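You operate a simulated robot arm through the tools that you are given. There is no shell and no other tool.

You are at the controls of a simulated robot arm. One attempt, no reset.

Task
Cap the pen, strap the journal shut and put it in the bedside drawer.
Fine: shut the drawer. Where these are worked on the way, their far stop is far enough and under half their travel is too little: bedside drawer.
Where things are to end (x, y in the base frame): journal within 60 mm of [840, 270].

The check looks at the end state, three seconds after you hand in, the way a careful person would. Anything else that was tipped, shoved, dropped, spilled or broken makes it a failure. A push-on lid holds only when it is set on centred and level and pressed home; a screw cap is set on level and turned clockwise until tight.

Robot
A 7-joint arm with a three-finger gripper, fixed in place. Base frame: the origin is on the floor under the middle of its stand, x ahead of it, y to its left, z up. Lengths are in mm, angles in degrees, forces in N, time in s.
With the tool pointing down near the work surface it reaches from about 500 to 940 mm from the base axis. Its first joint turns from -166.0 to 166.0 degrees. Payload 2.69 kg.
The TCP is the grasp point between the finger pads, 29 mm short of the fingertips. In the tool frame z runs along the fingers and y along their closing line. The gripper opens to 120 mm; its body begins 78 mm behind the TCP.
Orientation is that of the tool frame in the base frame, as [roll, pitch, yaw] about the fixed x, y, z axes, in that order (R = Rz(yaw) Ry(pitch) Rx(roll)). With the fingers straight down and closing along the base's y, the tool's x points along the base's -x, its y along +y and its z along -z.

Tools
- The arm moves only by the tool step_arm. Its argument "moves" is a list of rows, each a list of 7 numbers: the closure, from 0 (fully open) to 1 (shut), then the shift along the base's x, y, z in mm, then the turn, a rotation vector about the base's x, y, z in degrees. In form: [[hand, x, y, z, rx, ry, rz], ...]. A call has 1 to 20 rows; each row shifts and turns the commanded pose from where the row before left it. Rows are played at 5 a second. More than 50 mm and 8.6 degrees between two rows, or a gripper value outside its range, and nothing of the call is played. A pose out of reach is approached as far as the arm can. The call stops where the force on the tool passes 40 N (or 10 N more than at its start, if that is more) or the arm is blocked; 0.2 s more then pass. Each finger travels about 40 mm/s and halts on what it meets, pressing with about 26 N; the grip force reading is that of the motor and also rises with nothing between the fingers. The clock runs only during rows and for 0.2 s after the last one: add rows that do not move to give the fingers time. It gives the time, the measured TCP pose, the force on the tool (base axes), the opening and the grip force at its end, in the units of the frame above (readings bear some noise), with the torque about the TCP (base axes, N m) and any sound that the robot's microphone picked up.
- Cameras (640 x 400 px; columns grow to the right, rows downward): "scene" is fixed at [51.7, -650.2, 1208.5]; the picture's right is [0.69, -0.72, 0.00], its down [-0.31, -0.30, -0.90] and it looks along [0.65, 0.62, -0.44] (base axes); focal length 332 px, centre (320, 200). "wrist" rides on the gripper at [63, 0, -104] in the tool frame; the picture's right is [0.00, 1.00, 0.00], its down [-0.83, 0.00, -0.56] and it looks along [-0.56, 0.00, 0.83] (tool axes); focal length 275 px, centre (320, 200). There is no depth. A picture from a camera that has moved, and an enlarged one, comes with that camera's place and axes in the base frame and with its lens.
- camera(camera): a new picture of that camera. No time passes.
- slide_trunk(by): slides the trunk up (or, below 0, down) by that many mm; the arm rides with it, the base frame stays. It gives what a move gives, with no picture.
- inspect(camera, box): a new picture of the part [left, top, right, bottom] of that camera's present view, enlarged. No time passes.
- hand_in(): hands the job in; it is judged then, once.

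Places have to be worked out from the pictures, the camera data and where the tool is seen. Open the gripper and draw the arm clear of the work before you hand the job in, unless the task says otherwise.

The tools are called after "Emit:" as a command line: name --pt "numbers of a row" for each row, then --argument value for the rest, lists and objects as JSON in quotes. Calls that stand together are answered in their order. step_arm: Moves the arm, as the interface text tells. Its arguments: {"type":"object","properties":{"moves":{"type":"array","items":{"type":"array","items":{"type":"number"}}}},"required":["moves"]} The other tools are called the same way: slide_trunk (by) moves the trunk up or down; camera (camera) takes a picture; inspect (camera, box) takes an enlarged picture of a part of a camera's view; hand_in () hands the job in.

At the start:

```text
clock: 0.0
eef_pos: [573.4, -42.3, 1012.3]
tcp_rot: [-179.9, 0.0, 180.0]
contact_force: [-0.1, 0.5, 0.4]
ft_torque: [0.01, 0.0, -0.01]
grip_width: 120.1
gripper_force: 0.2
trunk travel left (down, up): [-550.0, 63.0]
```

scene: 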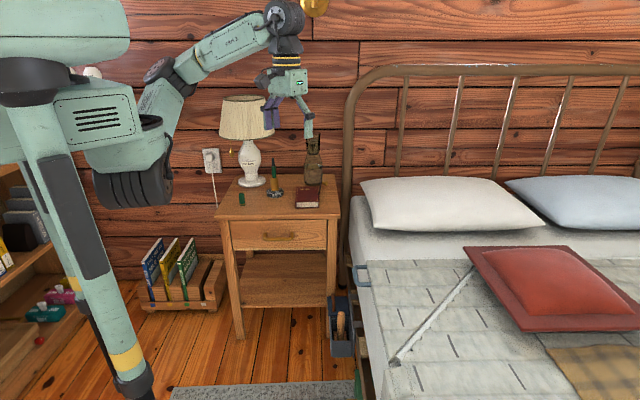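
wrist: 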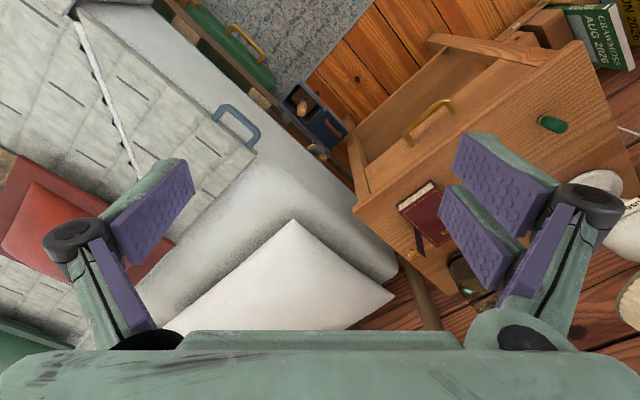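

I see a nightstand with a lamp, a pen upright in a stand, a small green cap, a red journal and a bottle/vase. I'll look closer before moving.

Emit:
inspect --camera "scene" --box '[200, 140, 360, 240]'

Emit:
inspect --camera "scene" --box '[220, 160, 340, 235]'

Emit:
inspect --camera "wrist" --box '[340, 80, 640, 320]'

```text
4.00 times, centred on (280, 190) of scene
camera zoom: at [51.7, -650.2, 1208.5], right [0.69, -0.72, 0.0], down [-0.31, -0.3, -0.9], along [0.65, 0.62, -0.44], focal length 1326 px, centre (480, 240)
```

zoom: 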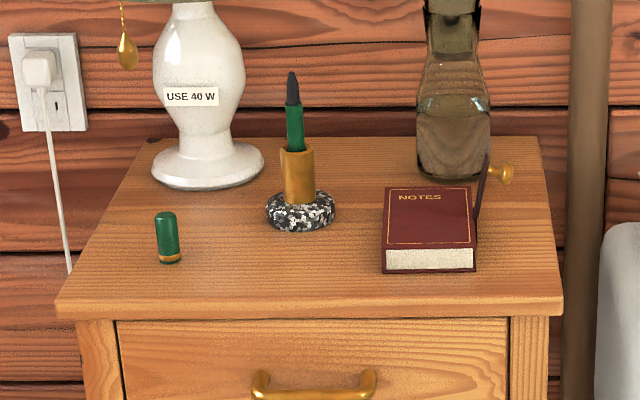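

```text
5.33 times, centred on (280, 198) of scene
camera zoom: at [51.7, -650.2, 1208.5], right [0.69, -0.72, 0.0], down [-0.31, -0.3, -0.9], along [0.65, 0.62, -0.44], focal length 1768 px, centre (533, 213)
```

zoom: 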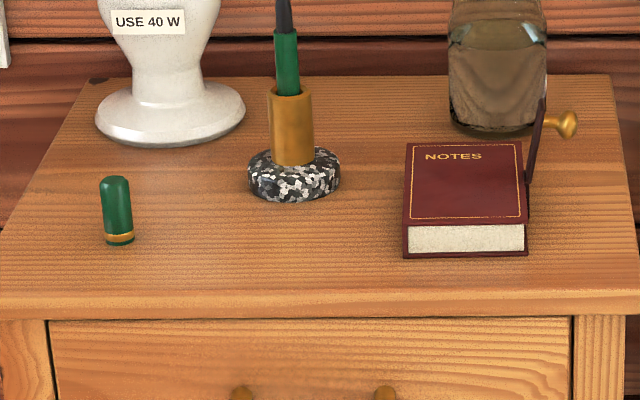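

```text
1.67 times, centred on (490, 200) of wrist
camera zoom: at [509.7, -41.1, 1117.0], right [0.0, 1.0, 0.0], down [0.83, 0.0, 0.56], along [0.56, 0.0, -0.83], focal length 459 px, centre (37, 200)
```

zoom: 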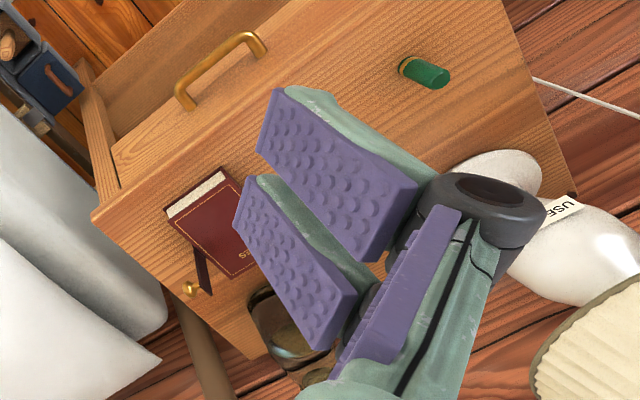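

The pen stands nib-up in a holder, the cap stands open-end down at its left, and the journal's strap with a brass knob sticks up at its right side. I'll move the wrist camera toward the nightstand for a better measurement.

Emit:
step_arm --pt "0 12 40 -4 0 0 0" --pt "0 12 40 -4 0 0 0" --pt "0 12 40 -4 0 0 0" --pt "0 12 40 -4 0 0 0" --pt "0 12 40 -4 0 0 0" --pt "0 0 0 0 0 0 0"

Emit:
camera --camera "wrist"

Emit:
camera --camera "scene"

```text
clock: 1.4
eef_pos: [632.6, 159.7, 993.9]
tcp_rot: [180.0, -0.1, -180.0]
contact_force: [-0.3, 0.1, -0.3]
ft_torque: [0.02, -0.02, 0.0]
grip_width: 120.0
gripper_force: 0.1
trunk travel left (down, up): [-550.0, 63.0]
```

```text
taken
camera wrist: at [570.1, 160.5, 1098.1], right [0.0, 1.0, 0.0], down [0.83, 0.0, 0.56], along [0.56, 0.0, -0.83], focal length 275 px, centre (320, 200)
```

wrist: 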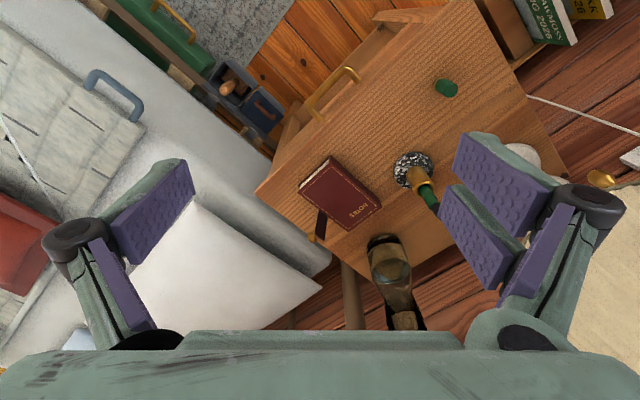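

```text
taken
```

scene: 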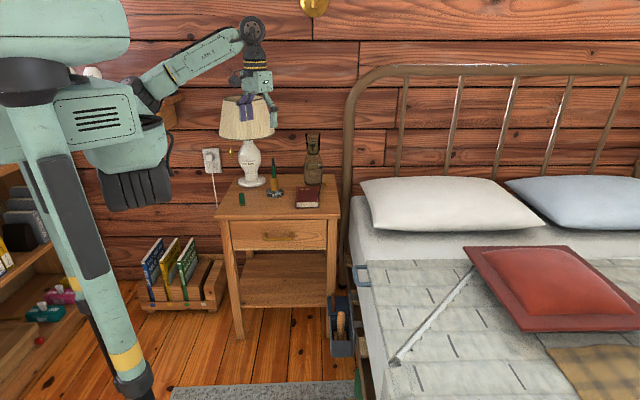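

Good overhead view now. I'll zoom in on the nightstand top in both cameras to triangulate.

Emit:
inspect --camera "wrist" --box '[250, 0, 570, 200]'

Emit:
inspect --camera "wrist" --box '[290, 140, 450, 260]'

Emit:
inspect --camera "scene" --box '[280, 170, 340, 220]'

Emit:
inspect --camera "scene" --box '[210, 90, 350, 190]'

```text
2.00 times, centred on (410, 100) of wrist
camera zoom: at [570.1, 160.5, 1098.1], right [0.0, 1.0, 0.0], down [0.83, 0.0, 0.56], along [0.56, 0.0, -0.83], focal length 551 px, centre (140, 400)
```

zoom: 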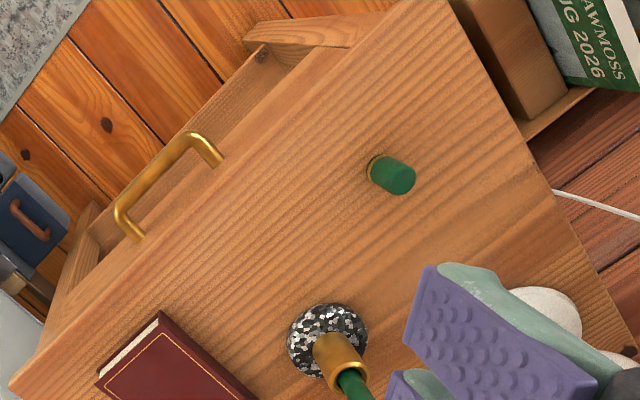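

```text
3.33 times, centred on (370, 200) of wrist
camera zoom: at [570.1, 160.5, 1098.1], right [0.0, 1.0, 0.0], down [0.83, 0.0, 0.56], along [0.56, 0.0, -0.83], focal length 918 px, centre (153, 200)
```

zoom: 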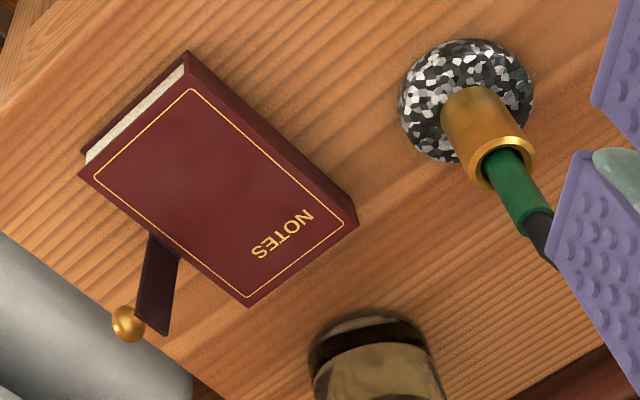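

```text
8.00 times, centred on (310, 195) of scene
camera zoom: at [51.7, -650.2, 1208.5], right [0.69, -0.72, 0.0], down [-0.31, -0.3, -0.9], along [0.65, 0.62, -0.44], focal length 2652 px, centre (400, 240)
```

zoom: 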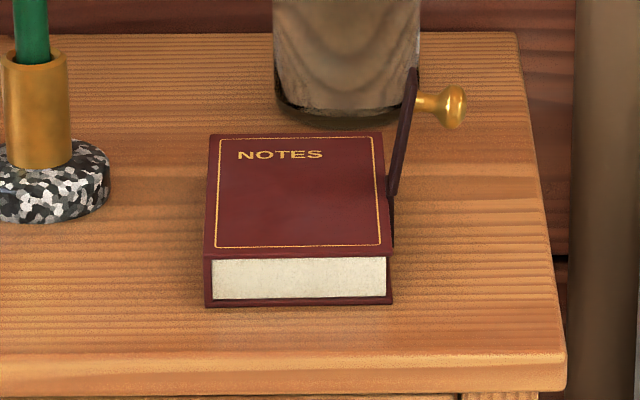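

```text
4.00 times, centred on (280, 140) of scene
camera zoom: at [51.7, -650.2, 1208.5], right [0.69, -0.72, 0.0], down [-0.31, -0.3, -0.9], along [0.65, 0.62, -0.44], focal length 1326 px, centre (480, 440)
```

zoom: 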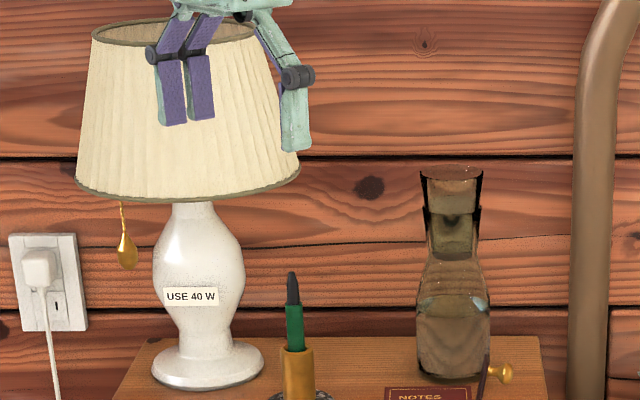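

From triangulation the tabletop is about z≈643, the cap near (660,344), the pen holder near (803,322), the lamp axis near (816,498) and the journal around (856,199). I'll check the gripper's size and handle in the scene view.

Emit:
inspect --camera "scene" --box '[210, 0, 310, 140]'

Emit:
inspect --camera "scene" --box '[215, 205, 345, 290]'

```text
2.86 times, centred on (260, 70) of scene
camera zoom: at [51.7, -650.2, 1208.5], right [0.69, -0.72, 0.0], down [-0.31, -0.3, -0.9], along [0.65, 0.62, -0.44], focal length 947 px, centre (491, 571)
```

zoom: 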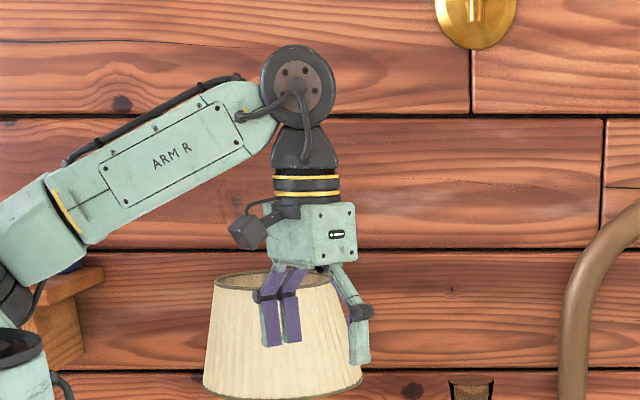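

```text
4.71 times, centred on (280, 248) of scene
camera zoom: at [51.7, -650.2, 1208.5], right [0.69, -0.72, 0.0], down [-0.31, -0.3, -0.9], along [0.65, 0.62, -0.44], focal length 1560 px, centre (508, -24)
```

zoom: 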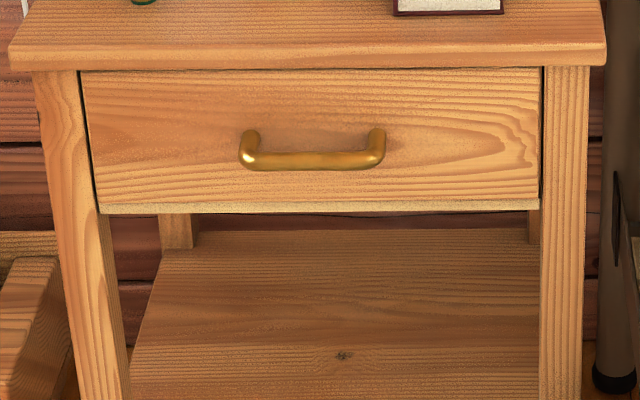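

The gripper body is compact (~60 mm wide). I'll rotate the tool 90° (closing line along base x, camera toward -y, away from the lamp) and hover near the cap.

Emit:
step_arm --pt "0 2 12 -13 0 0 8.18" --pt "0 2 12 -13 0 0 8.18" --pt "0 2 12 -13 0 0 8.18" --pt "0 2 12 -13 0 0 8.18" --pt "0 2 12 -13 0 0 8.18" --pt "0 2 12 -13 0 0 8.18" --pt "0 2 12 -13 0 0 8.18" --pt "0 2 12 -13 0 0 8.18" --pt "0 2 12 -13 0 0 8.18" --pt "0 2 12 -13 0 0 8.18" --pt "0 2 12 -13 0 0 8.2" --pt "0 0 0 0 0 0 0"

Emit:
camera --camera "wrist"

Emit:
camera --camera "scene"

```text
clock: 4.0
eef_pos: [654.8, 289.6, 849.1]
tcp_rot: [180.0, 0.1, -89.9]
contact_force: [0.1, 0.6, 0.2]
ft_torque: [0.0, 0.0, 0.0]
grip_width: 120.0
gripper_force: 0.1
trunk travel left (down, up): [-550.0, 63.0]
```

```text
taken
camera wrist: at [655.3, 228.2, 953.3], right [-1.0, -0.01, 0.0], down [-0.01, 0.83, 0.56], along [0.0, 0.56, -0.83], focal length 275 px, centre (320, 200)
```

wrist: 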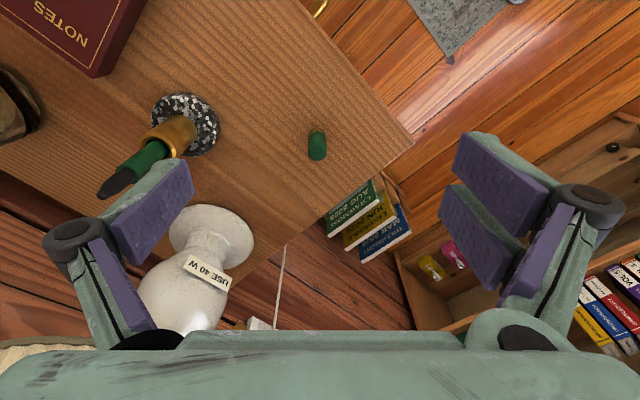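

```text
taken
```

scene: 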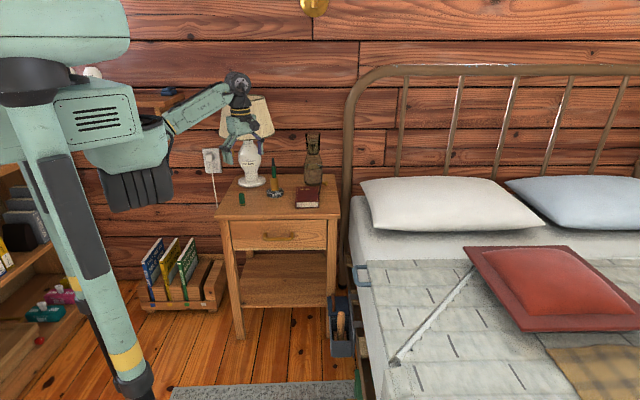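

The cap and pen are both visible; zooming to measure them.

Emit:
inspect --camera "wrist" --box '[260, 100, 380, 175]'

Emit:
inspect --camera "wrist" --box '[80, 80, 240, 210]'

Emit:
inspect --camera "scene" --box '[210, 140, 310, 215]'

```text
5.33 times, centred on (320, 138) of wrist
camera zoom: at [655.3, 228.2, 953.3], right [-1.0, -0.01, 0.0], down [-0.01, 0.83, 0.56], along [0.0, 0.56, -0.83], focal length 1468 px, centre (320, 533)
```

zoom: 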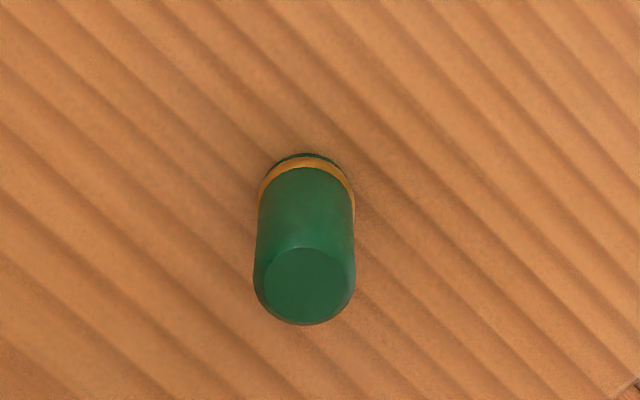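

```text
3.08 times, centred on (160, 145) of wrist
camera zoom: at [655.3, 228.2, 953.3], right [-1.0, -0.01, 0.0], down [-0.01, 0.83, 0.56], along [0.0, 0.56, -0.83], focal length 847 px, centre (812, 369)
```

zoom: 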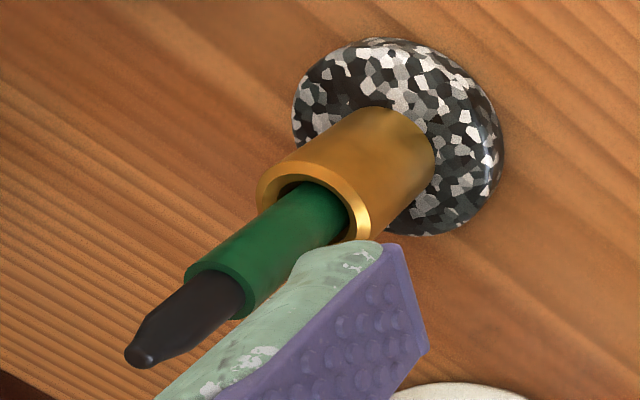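

```text
5.33 times, centred on (260, 178) of scene
camera zoom: at [51.7, -650.2, 1208.5], right [0.69, -0.72, 0.0], down [-0.31, -0.3, -0.9], along [0.65, 0.62, -0.44], focal length 1768 px, centre (640, 320)
```

zoom: 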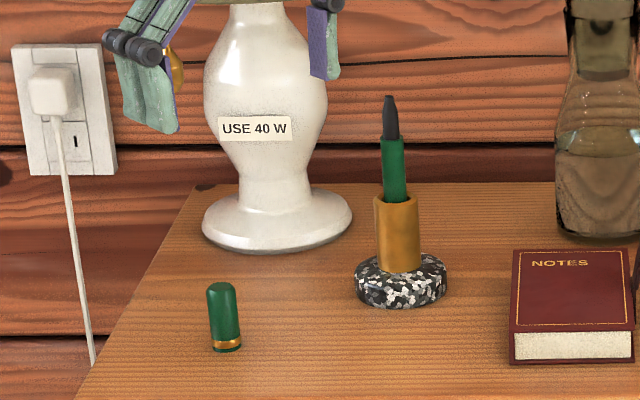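

Cap centre estimated at (657, 348), top z≈690, diameter ≈21 mm. I'll move above it and check alignment before descending.

Emit:
step_arm --pt "0 1 29 -30 0 0 0" --pt "0 1 29 -40 0 0 0" --pt "0 0 0 -30 0 0 0" --pt "0 0 0 0 0 0 0"

Emit:
camera --camera "wrist"

Emit:
inspect --camera "scene" --box '[200, 100, 320, 220]'

```text
clock: 5.0
eef_pos: [656.4, 349.2, 749.7]
tcp_rot: [180.0, 0.0, -90.1]
contact_force: [0.0, 0.0, -0.3]
ft_torque: [0.0, 0.0, 0.04]
grip_width: 119.9
gripper_force: 0.0
trunk travel left (down, up): [-550.0, 63.0]
```

```text
taken
camera wrist: at [656.8, 286.7, 853.6], right [-1.0, 0.0, 0.0], down [0.0, 0.83, 0.56], along [0.0, 0.56, -0.83], focal length 275 px, centre (320, 200)
```

wrist: 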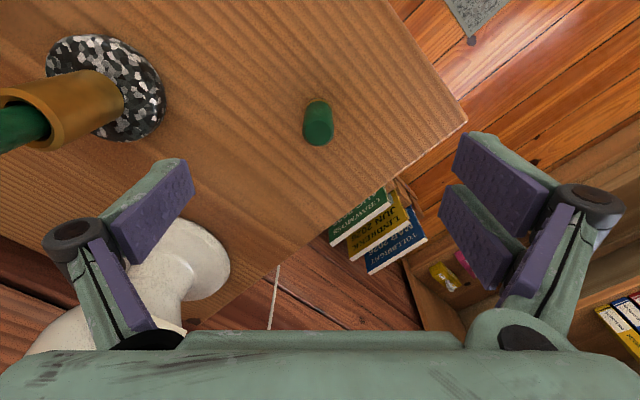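

```text
3.33 times, centred on (260, 160) of scene
camera zoom: at [51.7, -650.2, 1208.5], right [0.69, -0.72, 0.0], down [-0.31, -0.3, -0.9], along [0.65, 0.62, -0.44], focal length 1105 px, centre (520, 333)
```

zoom: 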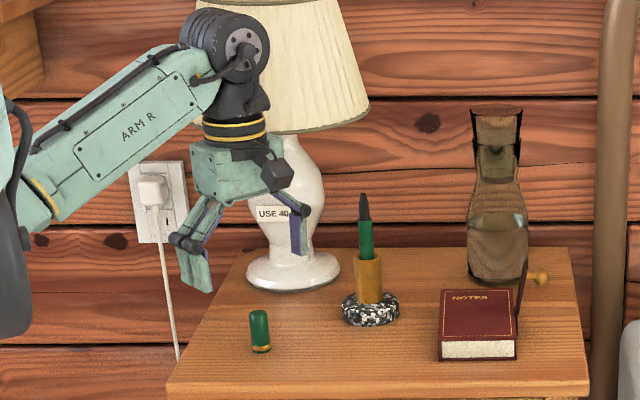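

Zooming on the cap for a precise fix at this closer range.

Emit:
inspect --camera "wrist" --box '[280, 85, 360, 160]'

Emit:
inspect --camera "wrist" --box '[0, 20, 200, 160]'

```text
5.33 times, centred on (320, 122) of wrist
camera zoom: at [656.8, 286.7, 853.6], right [-1.0, 0.0, 0.0], down [0.0, 0.83, 0.56], along [0.0, 0.56, -0.83], focal length 1468 px, centre (320, 613)
```

zoom: 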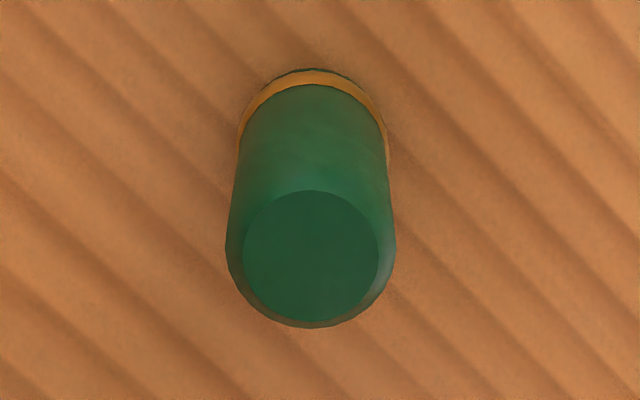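

```text
2.86 times, centred on (100, 90) of wrist
camera zoom: at [656.8, 286.7, 853.6], right [-1.0, 0.0, 0.0], down [0.0, 0.83, 0.56], along [0.0, 0.56, -0.83], focal length 786 px, centre (949, 514)
```

zoom: 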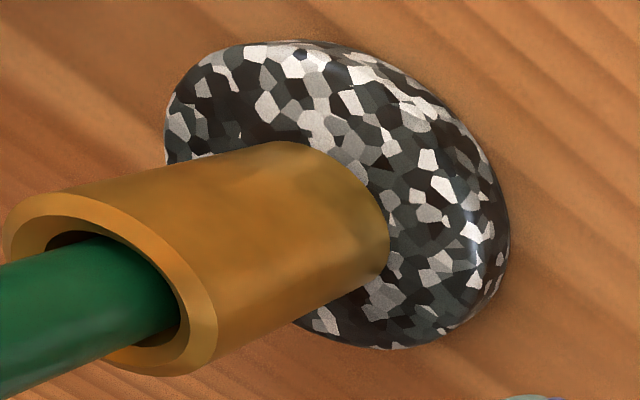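

Cap centre refined to about (658, 348); I'll descend so the fingertips sit ~10 mm above the tabletop.

Emit:
step_arm --pt "0 1 -1.3 -25 0 0 0" --pt "0 0 0 -25 0 0 0" --pt "0 0 0 -17 0 0 0" --pt "0 0 0 0 0 0 0"

Emit:
camera --camera "wrist"

Emit:
inspect --camera "scene" --box '[200, 130, 320, 220]'

```text
clock: 6.0
eef_pos: [657.6, 347.7, 682.0]
tcp_rot: [180.0, -0.1, -90.0]
contact_force: [-0.8, 0.7, 0.0]
ft_torque: [-0.02, -0.01, -0.02]
grip_width: 119.7
gripper_force: 0.0
trunk travel left (down, up): [-550.0, 63.0]
```

```text
taken
camera wrist: at [657.9, 284.9, 786.7], right [-1.0, -0.01, 0.0], down [0.0, 0.83, 0.56], along [0.0, 0.56, -0.83], focal length 275 px, centre (320, 200)
```

wrist: 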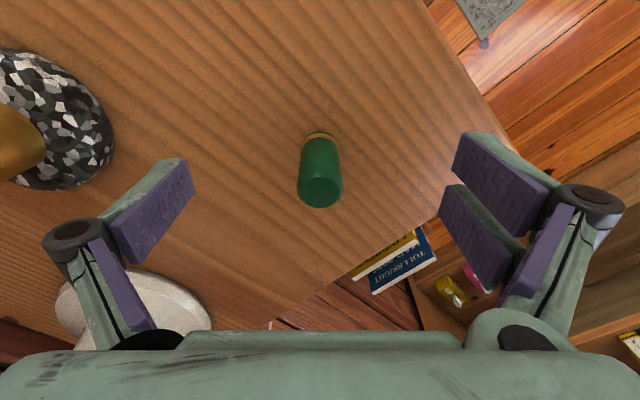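

```text
4.44 times, centred on (260, 175) of scene
camera zoom: at [51.7, -650.2, 1208.5], right [0.69, -0.72, 0.0], down [-0.31, -0.3, -0.9], along [0.65, 0.62, -0.44], focal length 1474 px, centre (587, 311)
```

zoom: 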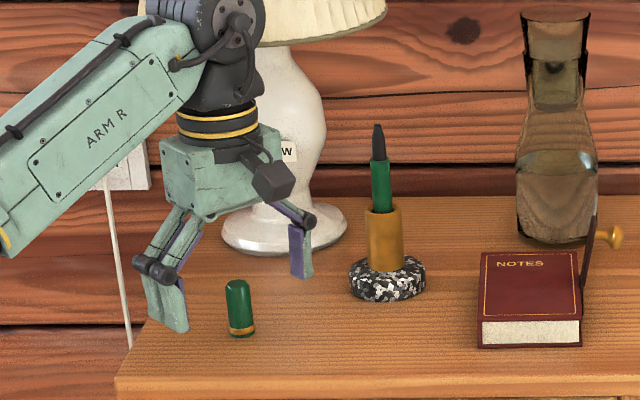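

Fingers straddle the cap symmetrically. Closing on it.

Emit:
step_arm --pt "0.5 0 0 0 0 0 0" --pt "0.7 0 0 0 0 0 0" --pt "0.8 0 0 0 0 0 0" --pt "0.9 0 0 0 0 0 0" --pt "1 0 0 0 0 0 0" --pt "1 0 0 0 0 0 0" --pt "1 0 0 0 0 0 0" --pt "1 0 0 0 0 0 0" --pt "1 0 0 0 0 0 0"

Emit:
camera --camera "wrist"

```text
clock: 8.0
eef_pos: [656.8, 346.1, 681.8]
tcp_rot: [-180.0, 0.0, -90.0]
contact_force: [0.9, 0.4, -0.3]
ft_torque: [0.01, 0.01, -0.01]
grip_width: 19.2
gripper_force: 26.6
trunk travel left (down, up): [-550.0, 63.0]
```

```text
taken
camera wrist: at [657.9, 284.9, 786.9], right [-1.0, 0.0, 0.0], down [0.0, 0.83, 0.56], along [0.0, 0.56, -0.83], focal length 275 px, centre (320, 200)
```

wrist: 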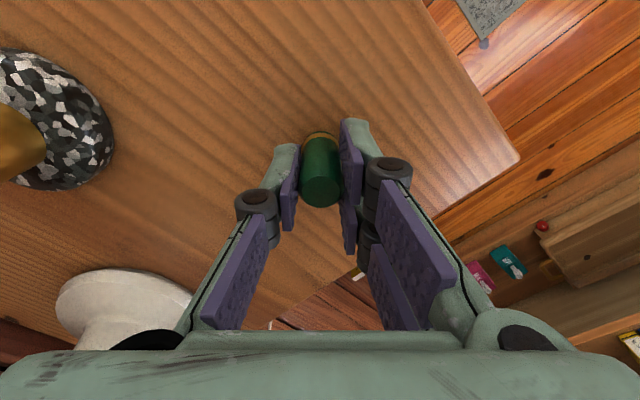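

Cap gripped (19.2 mm). I'll lift it straight up and back off toward -y so I can measure the pen tip from two wrist views.

Emit:
step_arm --pt "1 0 0 15 0 0 0" --pt "1 0 0 40 0 0 0" --pt "1 0 0 45 0 0 0" --pt "1 0 -20 45 0 0 0" --pt "1 20 -30 45 0 0 0" --pt "1 23 0 10 0 0 0" --pt "1 0 0 0 0 0 0" --pt "1 0 0 0 0 0 0"

Emit:
camera --camera "wrist"

Emit:
inspect --camera "scene" --box '[200, 80, 320, 220]'

Emit:
inspect --camera "wrist" --box '[120, 80, 280, 200]'

```text
refused: row 5 steps farther than a row can; nothing moved
```

```text
taken
camera wrist: at [657.9, 284.9, 786.9], right [-1.0, 0.0, 0.0], down [0.0, 0.83, 0.56], along [0.0, 0.56, -0.83], focal length 275 px, centre (320, 200)
```

wrist: 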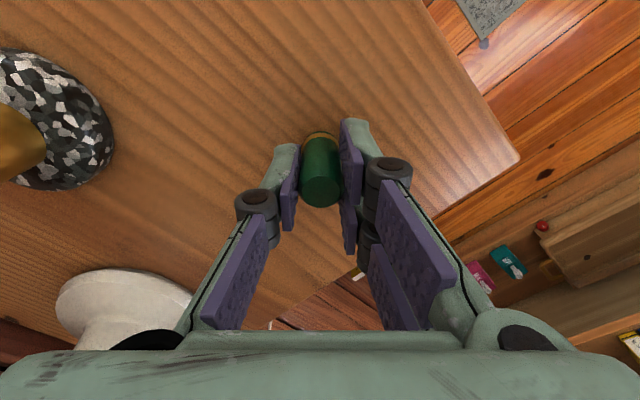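

```text
2.86 times, centred on (260, 150) of scene
camera zoom: at [51.7, -650.2, 1208.5], right [0.69, -0.72, 0.0], down [-0.31, -0.3, -0.9], along [0.65, 0.62, -0.44], focal length 947 px, centre (491, 343)
```

zoom: 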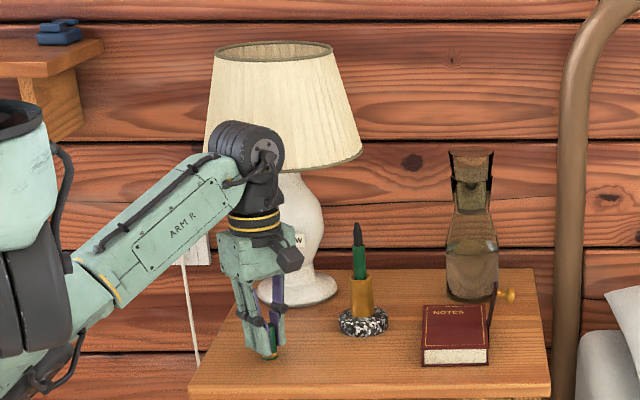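

```text
3.33 times, centred on (200, 140) of wrist
camera zoom: at [657.9, 284.9, 786.9], right [-1.0, 0.0, 0.0], down [0.0, 0.83, 0.56], along [0.0, 0.56, -0.83], focal length 918 px, centre (720, 400)
```

zoom: 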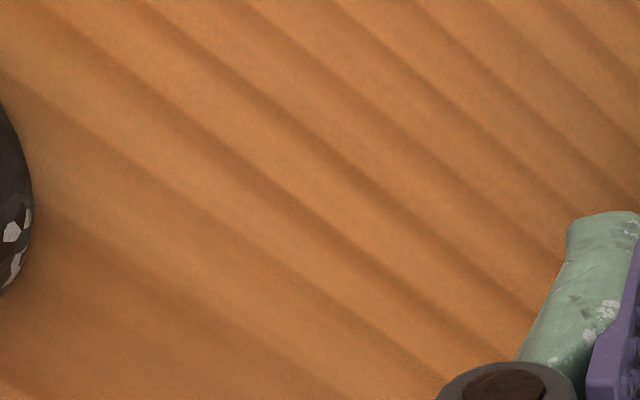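

The call was refused for an overlong row; nothing moved. I'll resend with smaller steps.

Emit:
step_arm --pt "1 0 0 15 0 0 0" --pt "1 0 0 40 0 0 0" --pt "1 0 0 45 0 0 0" --pt "1 0 -20 40 0 0 0" --pt "1 20 -30 30 0 0 0" --pt "1 23 0 30 0 0 0" --pt "1 0 0 0 0 0 0" --pt "1 0 0 0 0 0 0"

Emit:
camera --camera "wrist"

Emit:
inspect --camera "scene" --box '[200, 80, 320, 220]'

Emit:
inspect --camera "wrist" --box '[120, 80, 280, 200]'

```text
clock: 9.8
eef_pos: [700.5, 297.4, 883.6]
tcp_rot: [-180.0, 0.0, -90.1]
contact_force: [0.1, 0.1, -1.5]
ft_torque: [0.04, 0.02, -0.02]
grip_width: 18.4
gripper_force: 26.6
trunk travel left (down, up): [-550.0, 63.0]
```

```text
taken
camera wrist: at [700.8, 235.5, 987.6], right [-1.0, 0.0, 0.0], down [0.0, 0.83, 0.56], along [0.0, 0.56, -0.83], focal length 275 px, centre (320, 200)
```

wrist: 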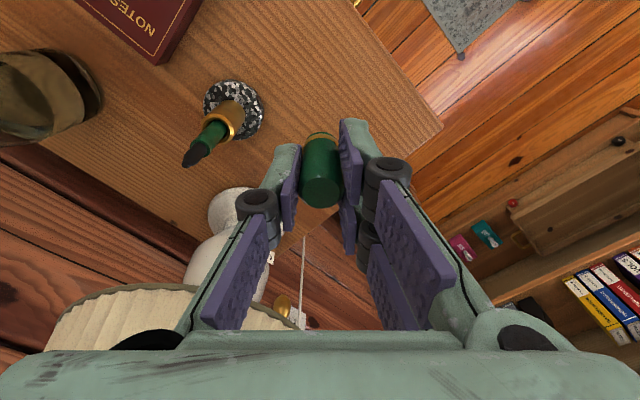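

```text
2.86 times, centred on (260, 150) of scene
camera zoom: at [51.7, -650.2, 1208.5], right [0.69, -0.72, 0.0], down [-0.31, -0.3, -0.9], along [0.65, 0.62, -0.44], focal length 947 px, centre (491, 343)
```

zoom: 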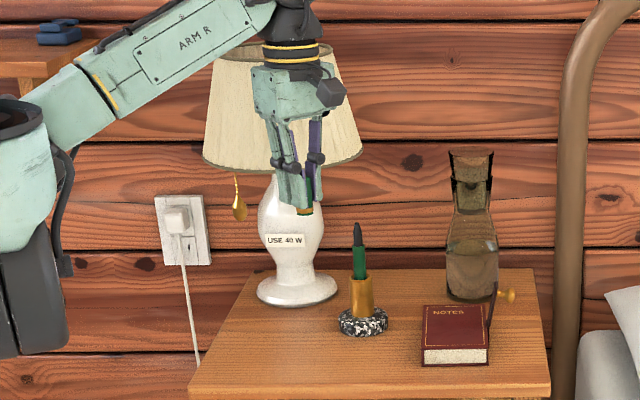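

```text
3.33 times, centred on (200, 140) of wrist
camera zoom: at [700.8, 235.5, 987.6], right [-1.0, 0.0, 0.0], down [0.0, 0.83, 0.56], along [0.0, 0.56, -0.83], focal length 918 px, centre (720, 400)
```

zoom: 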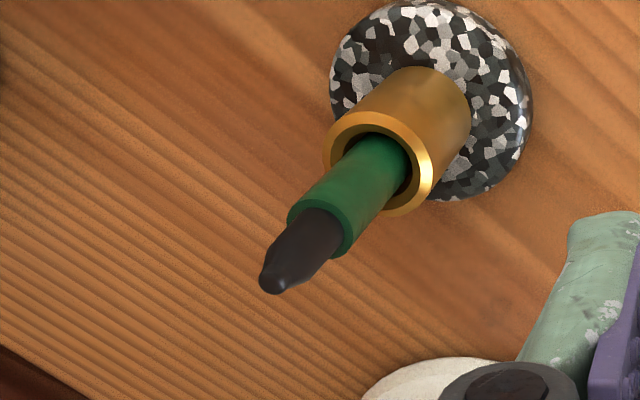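

The pen tip triangulates to about (806.6, 333.5, 793) and it stands vertical. Let me check the cap's seat in the hand before moving over the pen.

Emit:
inspect --camera "wrist" --box '[270, 110, 370, 220]'

Emit:
inspect --camera "scene" --box '[245, 120, 345, 220]'

```text
3.64 times, centred on (320, 165) of wrist
camera zoom: at [700.8, 235.5, 987.6], right [-1.0, 0.0, 0.0], down [0.0, 0.83, 0.56], along [0.0, 0.56, -0.83], focal length 1001 px, centre (320, 327)
```

zoom: 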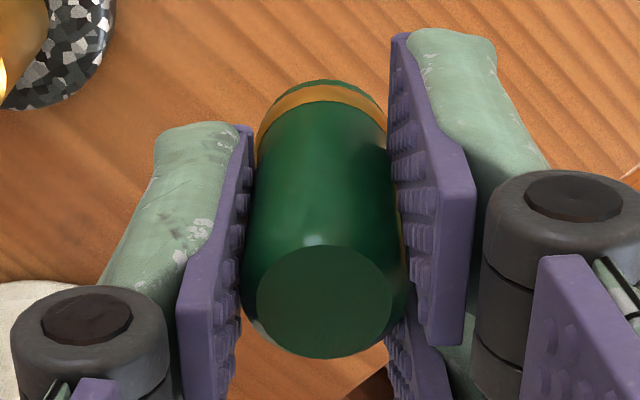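

```text
4.00 times, centred on (295, 170) of scene
camera zoom: at [51.7, -650.2, 1208.5], right [0.69, -0.72, 0.0], down [-0.31, -0.3, -0.9], along [0.65, 0.62, -0.44], focal length 1326 px, centre (420, 320)
```

zoom: 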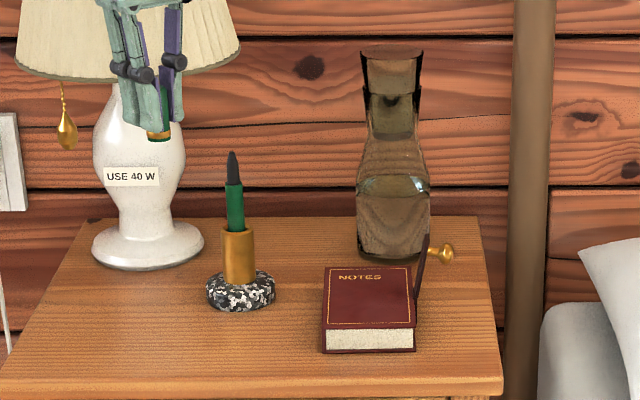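

Cap is centred in the grip. Now I'll move over the pen at hover height (cap bottom ~50 mm above the tip) and check.

Emit:
step_arm --pt "1 30 8 0 0 0 0" --pt "1 30 9 0 0 0 0" --pt "1 26 9 0 0 0 0" --pt "1 20 9.3 0 0 0 0" --pt "1 0 0 0 0 0 0" --pt "1 0 0 0 0 0 0"

Emit:
inspect --camera "scene" --box '[220, 90, 340, 210]'

Emit:
inspect --camera "wrist" --box '[240, 60, 400, 220]'

Emit:
camera --camera "wrist"

```text
clock: 11.2
eef_pos: [807.7, 332.5, 881.2]
tcp_rot: [179.9, 0.0, -90.0]
contact_force: [0.8, 0.3, 0.2]
ft_torque: [0.03, 0.0, 0.05]
grip_width: 18.3
gripper_force: 25.8
trunk travel left (down, up): [-550.0, 63.0]
```

```text
3.33 times, centred on (280, 150) of scene
camera zoom: at [51.7, -650.2, 1208.5], right [0.69, -0.72, 0.0], down [-0.31, -0.3, -0.9], along [0.65, 0.62, -0.44], focal length 1105 px, centre (453, 367)
```

zoom: 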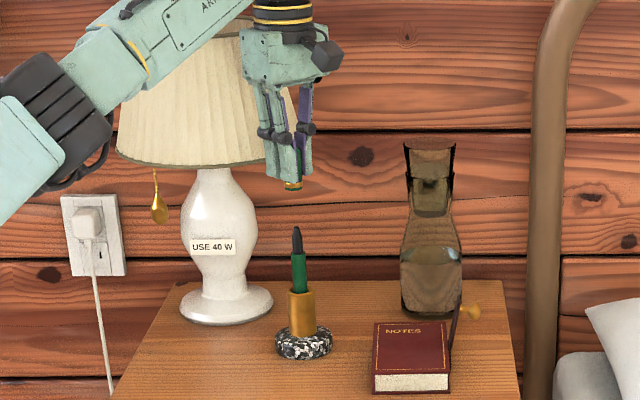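

```text
2.50 times, centred on (320, 140) of wrist
camera zoom: at [806.9, 270.9, 987.0], right [-1.0, 0.0, 0.0], down [0.0, 0.83, 0.56], along [0.0, 0.56, -0.83], focal length 688 px, centre (320, 350)
```

zoom: 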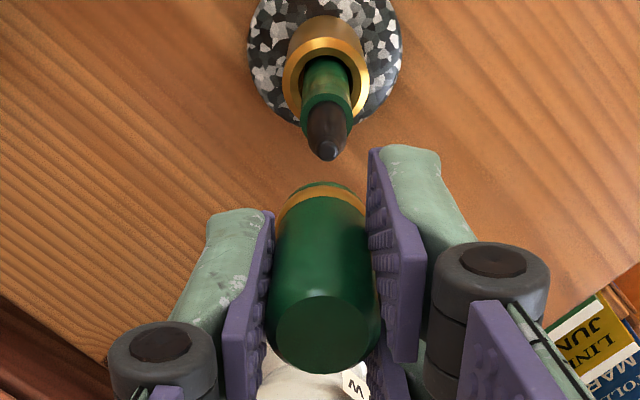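

```text
taken
camera wrist: at [806.9, 270.9, 987.0], right [-1.0, 0.0, 0.0], down [0.0, 0.83, 0.56], along [0.0, 0.56, -0.83], focal length 275 px, centre (320, 200)
```

wrist: 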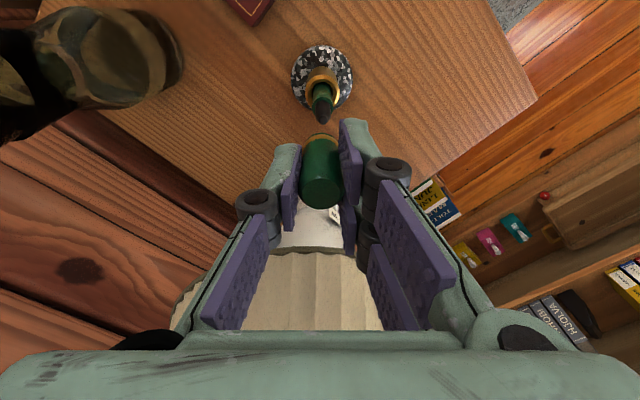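

Pen tip sits about 2 mm to the -x side of the cap axis. I'll correct (-2, -0.5) and lower until the cap's mouth is just above the tip.

Emit:
step_arm --pt "1 -2 -0.5 0 0 0 0" --pt "1 0 0 -20 0 0 0" --pt "1 0 0 -18 0 0 0" --pt "1 0 0 0 0 0 0" --pt "1 0 0 0 0 0 0"

Emit:
inspect --camera "scene" --box '[240, 130, 320, 210]'

Emit:
inspect --camera "wrist" --box '[250, 60, 390, 220]'

```text
clock: 12.4
eef_pos: [804.2, 331.3, 844.6]
tcp_rot: [179.9, 0.1, -90.0]
contact_force: [-0.7, 0.0, 0.7]
ft_torque: [0.02, 0.02, 0.02]
grip_width: 18.3
gripper_force: 25.9
trunk travel left (down, up): [-550.0, 63.0]
```

```text
5.00 times, centred on (280, 170) of scene
camera zoom: at [51.7, -650.2, 1208.5], right [0.69, -0.72, 0.0], down [-0.31, -0.3, -0.9], along [0.65, 0.62, -0.44], focal length 1658 px, centre (520, 350)
```

zoom: 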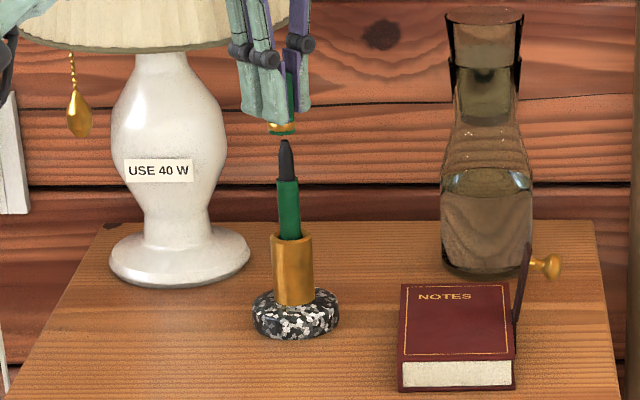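

```text
2.50 times, centred on (320, 140) of wrist
camera zoom: at [804.3, 269.6, 948.9], right [-1.0, 0.0, 0.0], down [0.0, 0.83, 0.56], along [0.0, 0.56, -0.83], focal length 688 px, centre (320, 350)
```

zoom: 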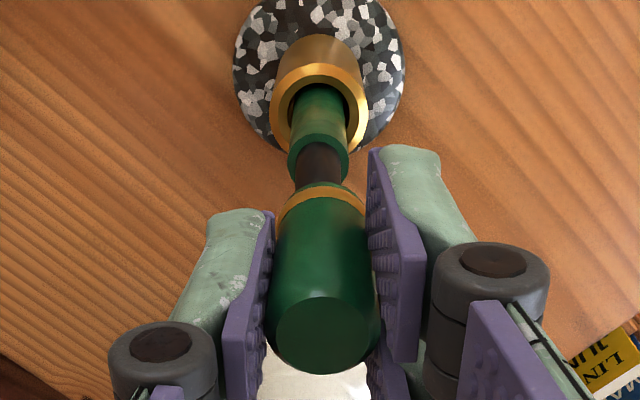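

Alignment looks within a millimetre in both views. Lowering the cap over the nib in small steps, watching force.

Emit:
step_arm --pt "1 0.5 -0.3 -8 0 0 0" --pt "1 0 0 -8 0 0 0" --pt "1 0 0 -8 0 0 0" --pt "1 0 0 0 0 0 0"

Emit:
inspect --camera "scene" --box '[240, 130, 320, 210]'

Emit:
inspect --camera "wrist" --box '[250, 60, 390, 220]'

```text
clock: 13.4
eef_pos: [805.0, 333.1, 819.5]
tcp_rot: [180.0, 0.0, -90.0]
contact_force: [-0.1, -0.2, 0.1]
ft_torque: [-0.03, 0.01, 0.01]
grip_width: 18.5
gripper_force: 26.4
trunk travel left (down, up): [-550.0, 63.0]
```

```text
5.00 times, centred on (280, 170) of scene
camera zoom: at [51.7, -650.2, 1208.5], right [0.69, -0.72, 0.0], down [-0.31, -0.3, -0.9], along [0.65, 0.62, -0.44], focal length 1658 px, centre (520, 350)
```

zoom: 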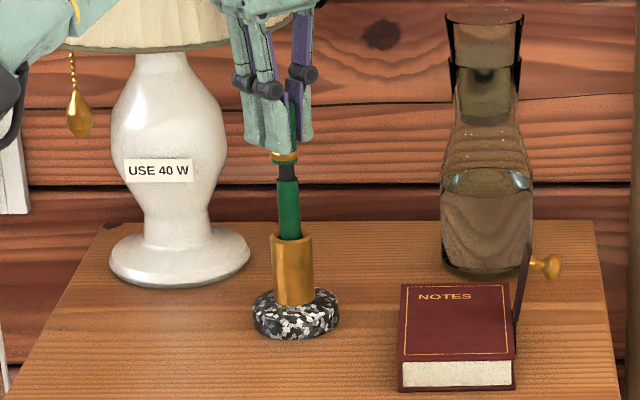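

```text
2.50 times, centred on (320, 140) of wrist
camera zoom: at [804.9, 269.4, 925.2], right [-1.0, 0.0, 0.0], down [0.0, 0.83, 0.56], along [0.0, 0.56, -0.83], focal length 688 px, centre (320, 350)
```

zoom: 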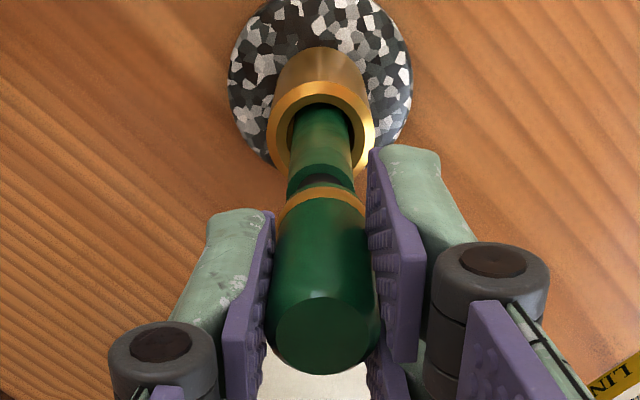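

Nib has entered the cap. I'll zoom tighter in the scene view to check lateral centring before the body engages.

Emit:
inspect --camera "scene" --box '[265, 145, 297, 195]'

Emit:
inspect --camera "wrist" --box '[290, 90, 350, 160]'

```text
8.00 times, centred on (281, 170) of scene
camera zoom: at [51.7, -650.2, 1208.5], right [0.69, -0.72, 0.0], down [-0.31, -0.3, -0.9], along [0.65, 0.62, -0.44], focal length 2652 px, centre (632, 440)
```

zoom: 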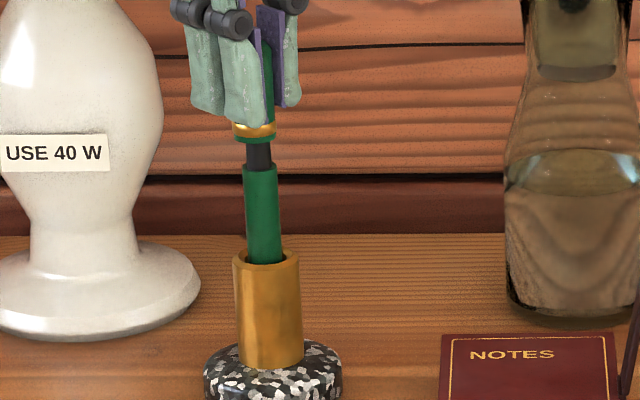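

```text
5.71 times, centred on (320, 125) of wrist
camera zoom: at [804.9, 269.4, 925.2], right [-1.0, 0.0, 0.0], down [0.0, 0.83, 0.56], along [0.0, 0.56, -0.83], focal length 1573 px, centre (320, 629)
```

zoom: 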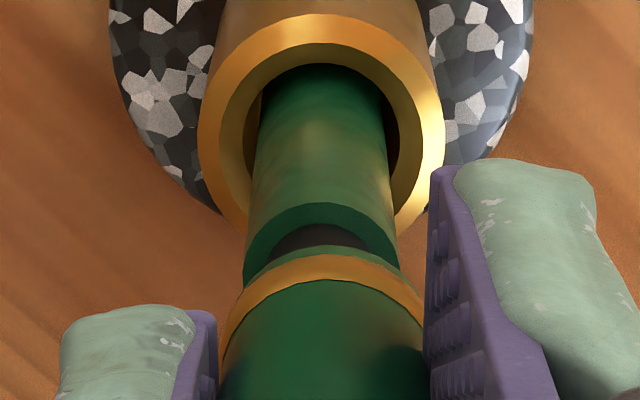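

In the scene zoom the cap is ~1.2 mm to the scene-left, which (x being aligned in the wrist view) means y is ~1.3 mm too large. Correct and lower to just above the shoulder.

Emit:
step_arm --pt "1 0 -1.3 0 0 0 0" --pt "1 0 0 -7 0 0 0" --pt "1 0 0 -6 0 0 0" --pt "1 0 0 0 0 0 0"

Emit:
inspect --camera "scene" --box '[265, 145, 297, 195]'

Emit:
inspect --camera "wrist" --box '[290, 90, 350, 160]'

```text
clock: 14.4
eef_pos: [804.3, 330.1, 806.5]
tcp_rot: [180.0, 0.0, -90.0]
contact_force: [-0.3, -0.1, 0.0]
ft_torque: [0.04, -0.03, 0.01]
grip_width: 18.0
gripper_force: 26.1
trunk travel left (down, up): [-550.0, 63.0]
```

```text
8.00 times, centred on (281, 170) of scene
camera zoom: at [51.7, -650.2, 1208.5], right [0.69, -0.72, 0.0], down [-0.31, -0.3, -0.9], along [0.65, 0.62, -0.44], focal length 2652 px, centre (632, 440)
```

zoom: 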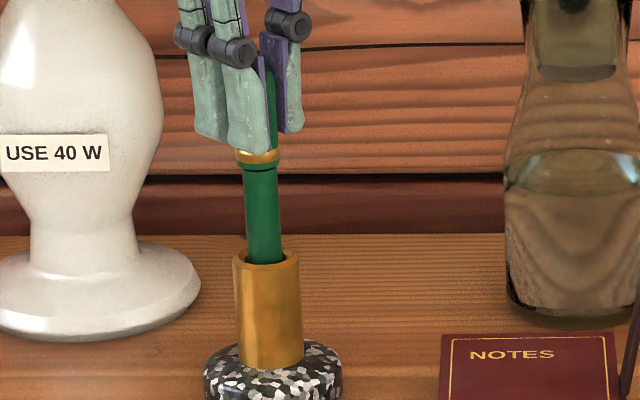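

```text
5.71 times, centred on (320, 125) of wrist
camera zoom: at [805.0, 268.2, 911.9], right [-1.0, 0.0, 0.0], down [0.0, 0.83, 0.56], along [0.0, 0.56, -0.83], focal length 1573 px, centre (320, 629)
```

zoom: 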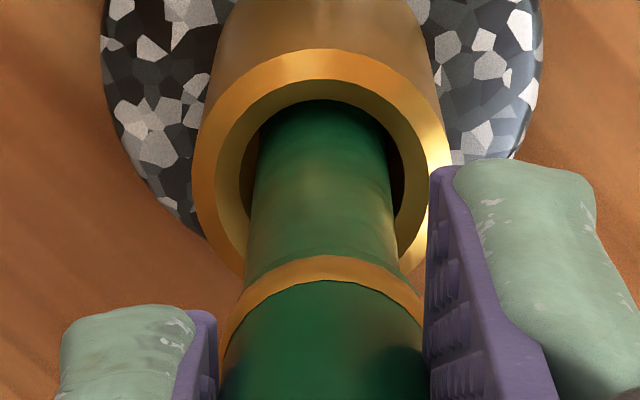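

Let me zoom in further on the cap mouth and the pen's shoulder.

Emit:
inspect --camera "scene" --box '[274, 158, 290, 168]'

Emit:
inspect --camera "scene" --box '[264, 150, 304, 175]'

```text
16.00 times, centred on (282, 163) of scene
camera zoom: at [51.7, -650.2, 1208.5], right [0.69, -0.72, 0.0], down [-0.31, -0.3, -0.9], along [0.65, 0.62, -0.44], focal length 5305 px, centre (928, 792)
```

zoom: 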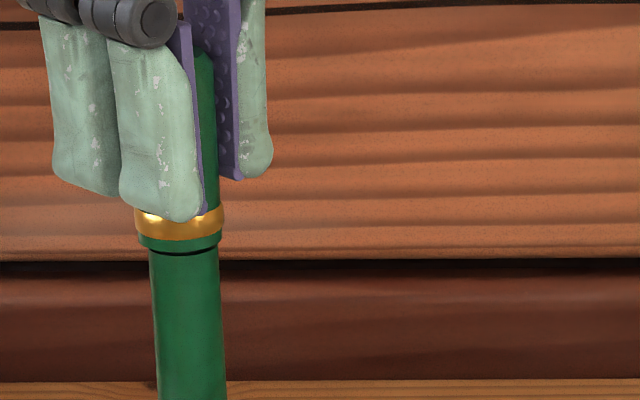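

```text
16.00 times, centred on (284, 162) of scene
camera zoom: at [51.7, -650.2, 1208.5], right [0.69, -0.72, 0.0], down [-0.31, -0.3, -0.9], along [0.65, 0.62, -0.44], focal length 5305 px, centre (896, 800)
```

zoom: 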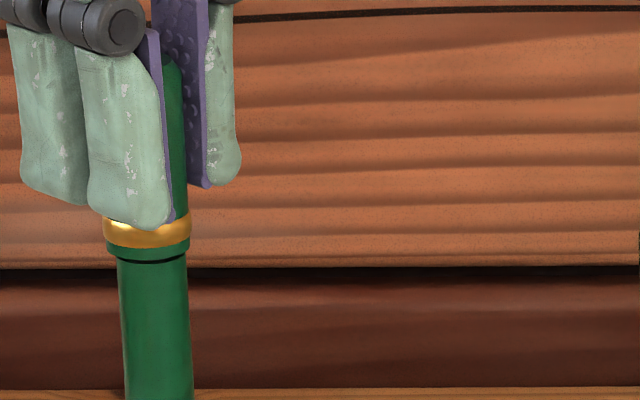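

Remaining offset about 0.7 mm scene-left; apply a final (+0.2, -0.8) correction and press down gradually.

Emit:
step_arm --pt "1 0.2 -0.8 0 0 0 0" --pt "1 0 0 -4 0 0 0" --pt "1 0 0 -4 0 0 0" --pt "1 0 0 0 0 0 0"

Emit:
inspect --camera "scene" --box '[264, 155, 304, 180]'

Emit:
inspect --camera "wrist" --box '[290, 90, 350, 160]'

```text
clock: 15.4
eef_pos: [804.5, 329.0, 805.0]
tcp_rot: [-179.4, 0.2, -90.0]
contact_force: [2.4, 3.4, 34.5]
ft_torque: [0.32, -0.12, -0.05]
grip_width: 18.0
gripper_force: 25.7
trunk travel left (down, up): [-550.0, 63.0]
heard: snap
```

```text
16.00 times, centred on (284, 168) of scene
camera zoom: at [51.7, -650.2, 1208.5], right [0.69, -0.72, 0.0], down [-0.31, -0.3, -0.9], along [0.65, 0.62, -0.44], focal length 5305 px, centre (896, 720)
```

zoom: 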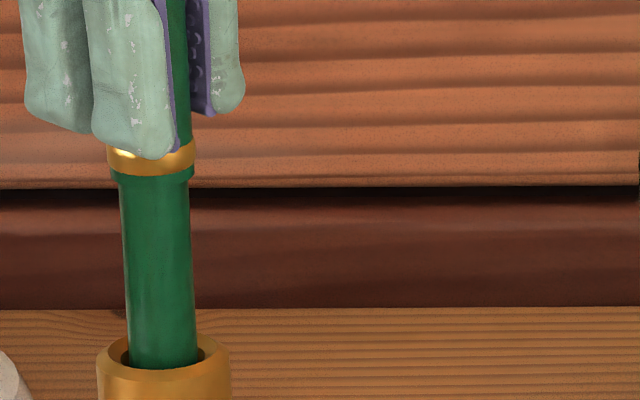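

```text
5.71 times, centred on (320, 125) of wrist
camera zoom: at [804.1, 266.6, 909.8], right [-1.0, 0.0, -0.01], down [-0.01, 0.83, 0.56], along [0.01, 0.56, -0.83], focal length 1573 px, centre (320, 629)
```

zoom: 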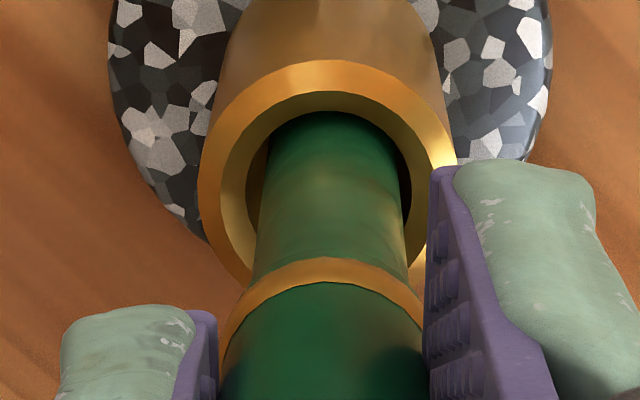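

I heard a snap and the force rose to 34 N: the cap's rim now sits flush on the pen's shoulder. I'll relieve the pressure, then open the fingers slowly.

Emit:
step_arm --pt "1 0 0 3 0 0 0" --pt "1 0 0 3 0 0 0" --pt "1 0 0 0 0 0 0"

Emit:
inspect --camera "scene" --box '[264, 155, 304, 180]'

```text
clock: 16.2
eef_pos: [803.9, 329.6, 804.8]
tcp_rot: [180.0, 0.0, -90.0]
contact_force: [4.2, 3.3, 13.6]
ft_torque: [0.3, -0.36, -0.06]
grip_width: 18.4
gripper_force: 26.0
trunk travel left (down, up): [-550.0, 63.0]
```

```text
16.00 times, centred on (284, 168) of scene
camera zoom: at [51.7, -650.2, 1208.5], right [0.69, -0.72, 0.0], down [-0.31, -0.3, -0.9], along [0.65, 0.62, -0.44], focal length 5305 px, centre (896, 720)
```

zoom: 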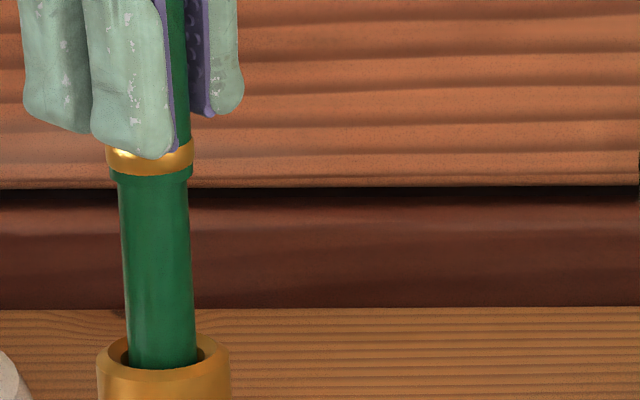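

Residual side load of ~5 N and 13 N vertical; I'll ease the command toward +x,+y,+z to relax it before release.

Emit:
step_arm --pt "1 0.5 0.4 1.5 0 0 0" --pt "1 0.3 0.2 0.8 0 0 0" --pt "1 0 0 0 0 0 0"

```text
clock: 17.0
eef_pos: [805.7, 330.4, 806.7]
tcp_rot: [179.9, 0.1, -90.1]
contact_force: [-0.7, 0.3, -0.1]
ft_torque: [-0.02, -0.01, 0.01]
grip_width: 18.2
gripper_force: 25.8
trunk travel left (down, up): [-550.0, 63.0]
heard: snap
```

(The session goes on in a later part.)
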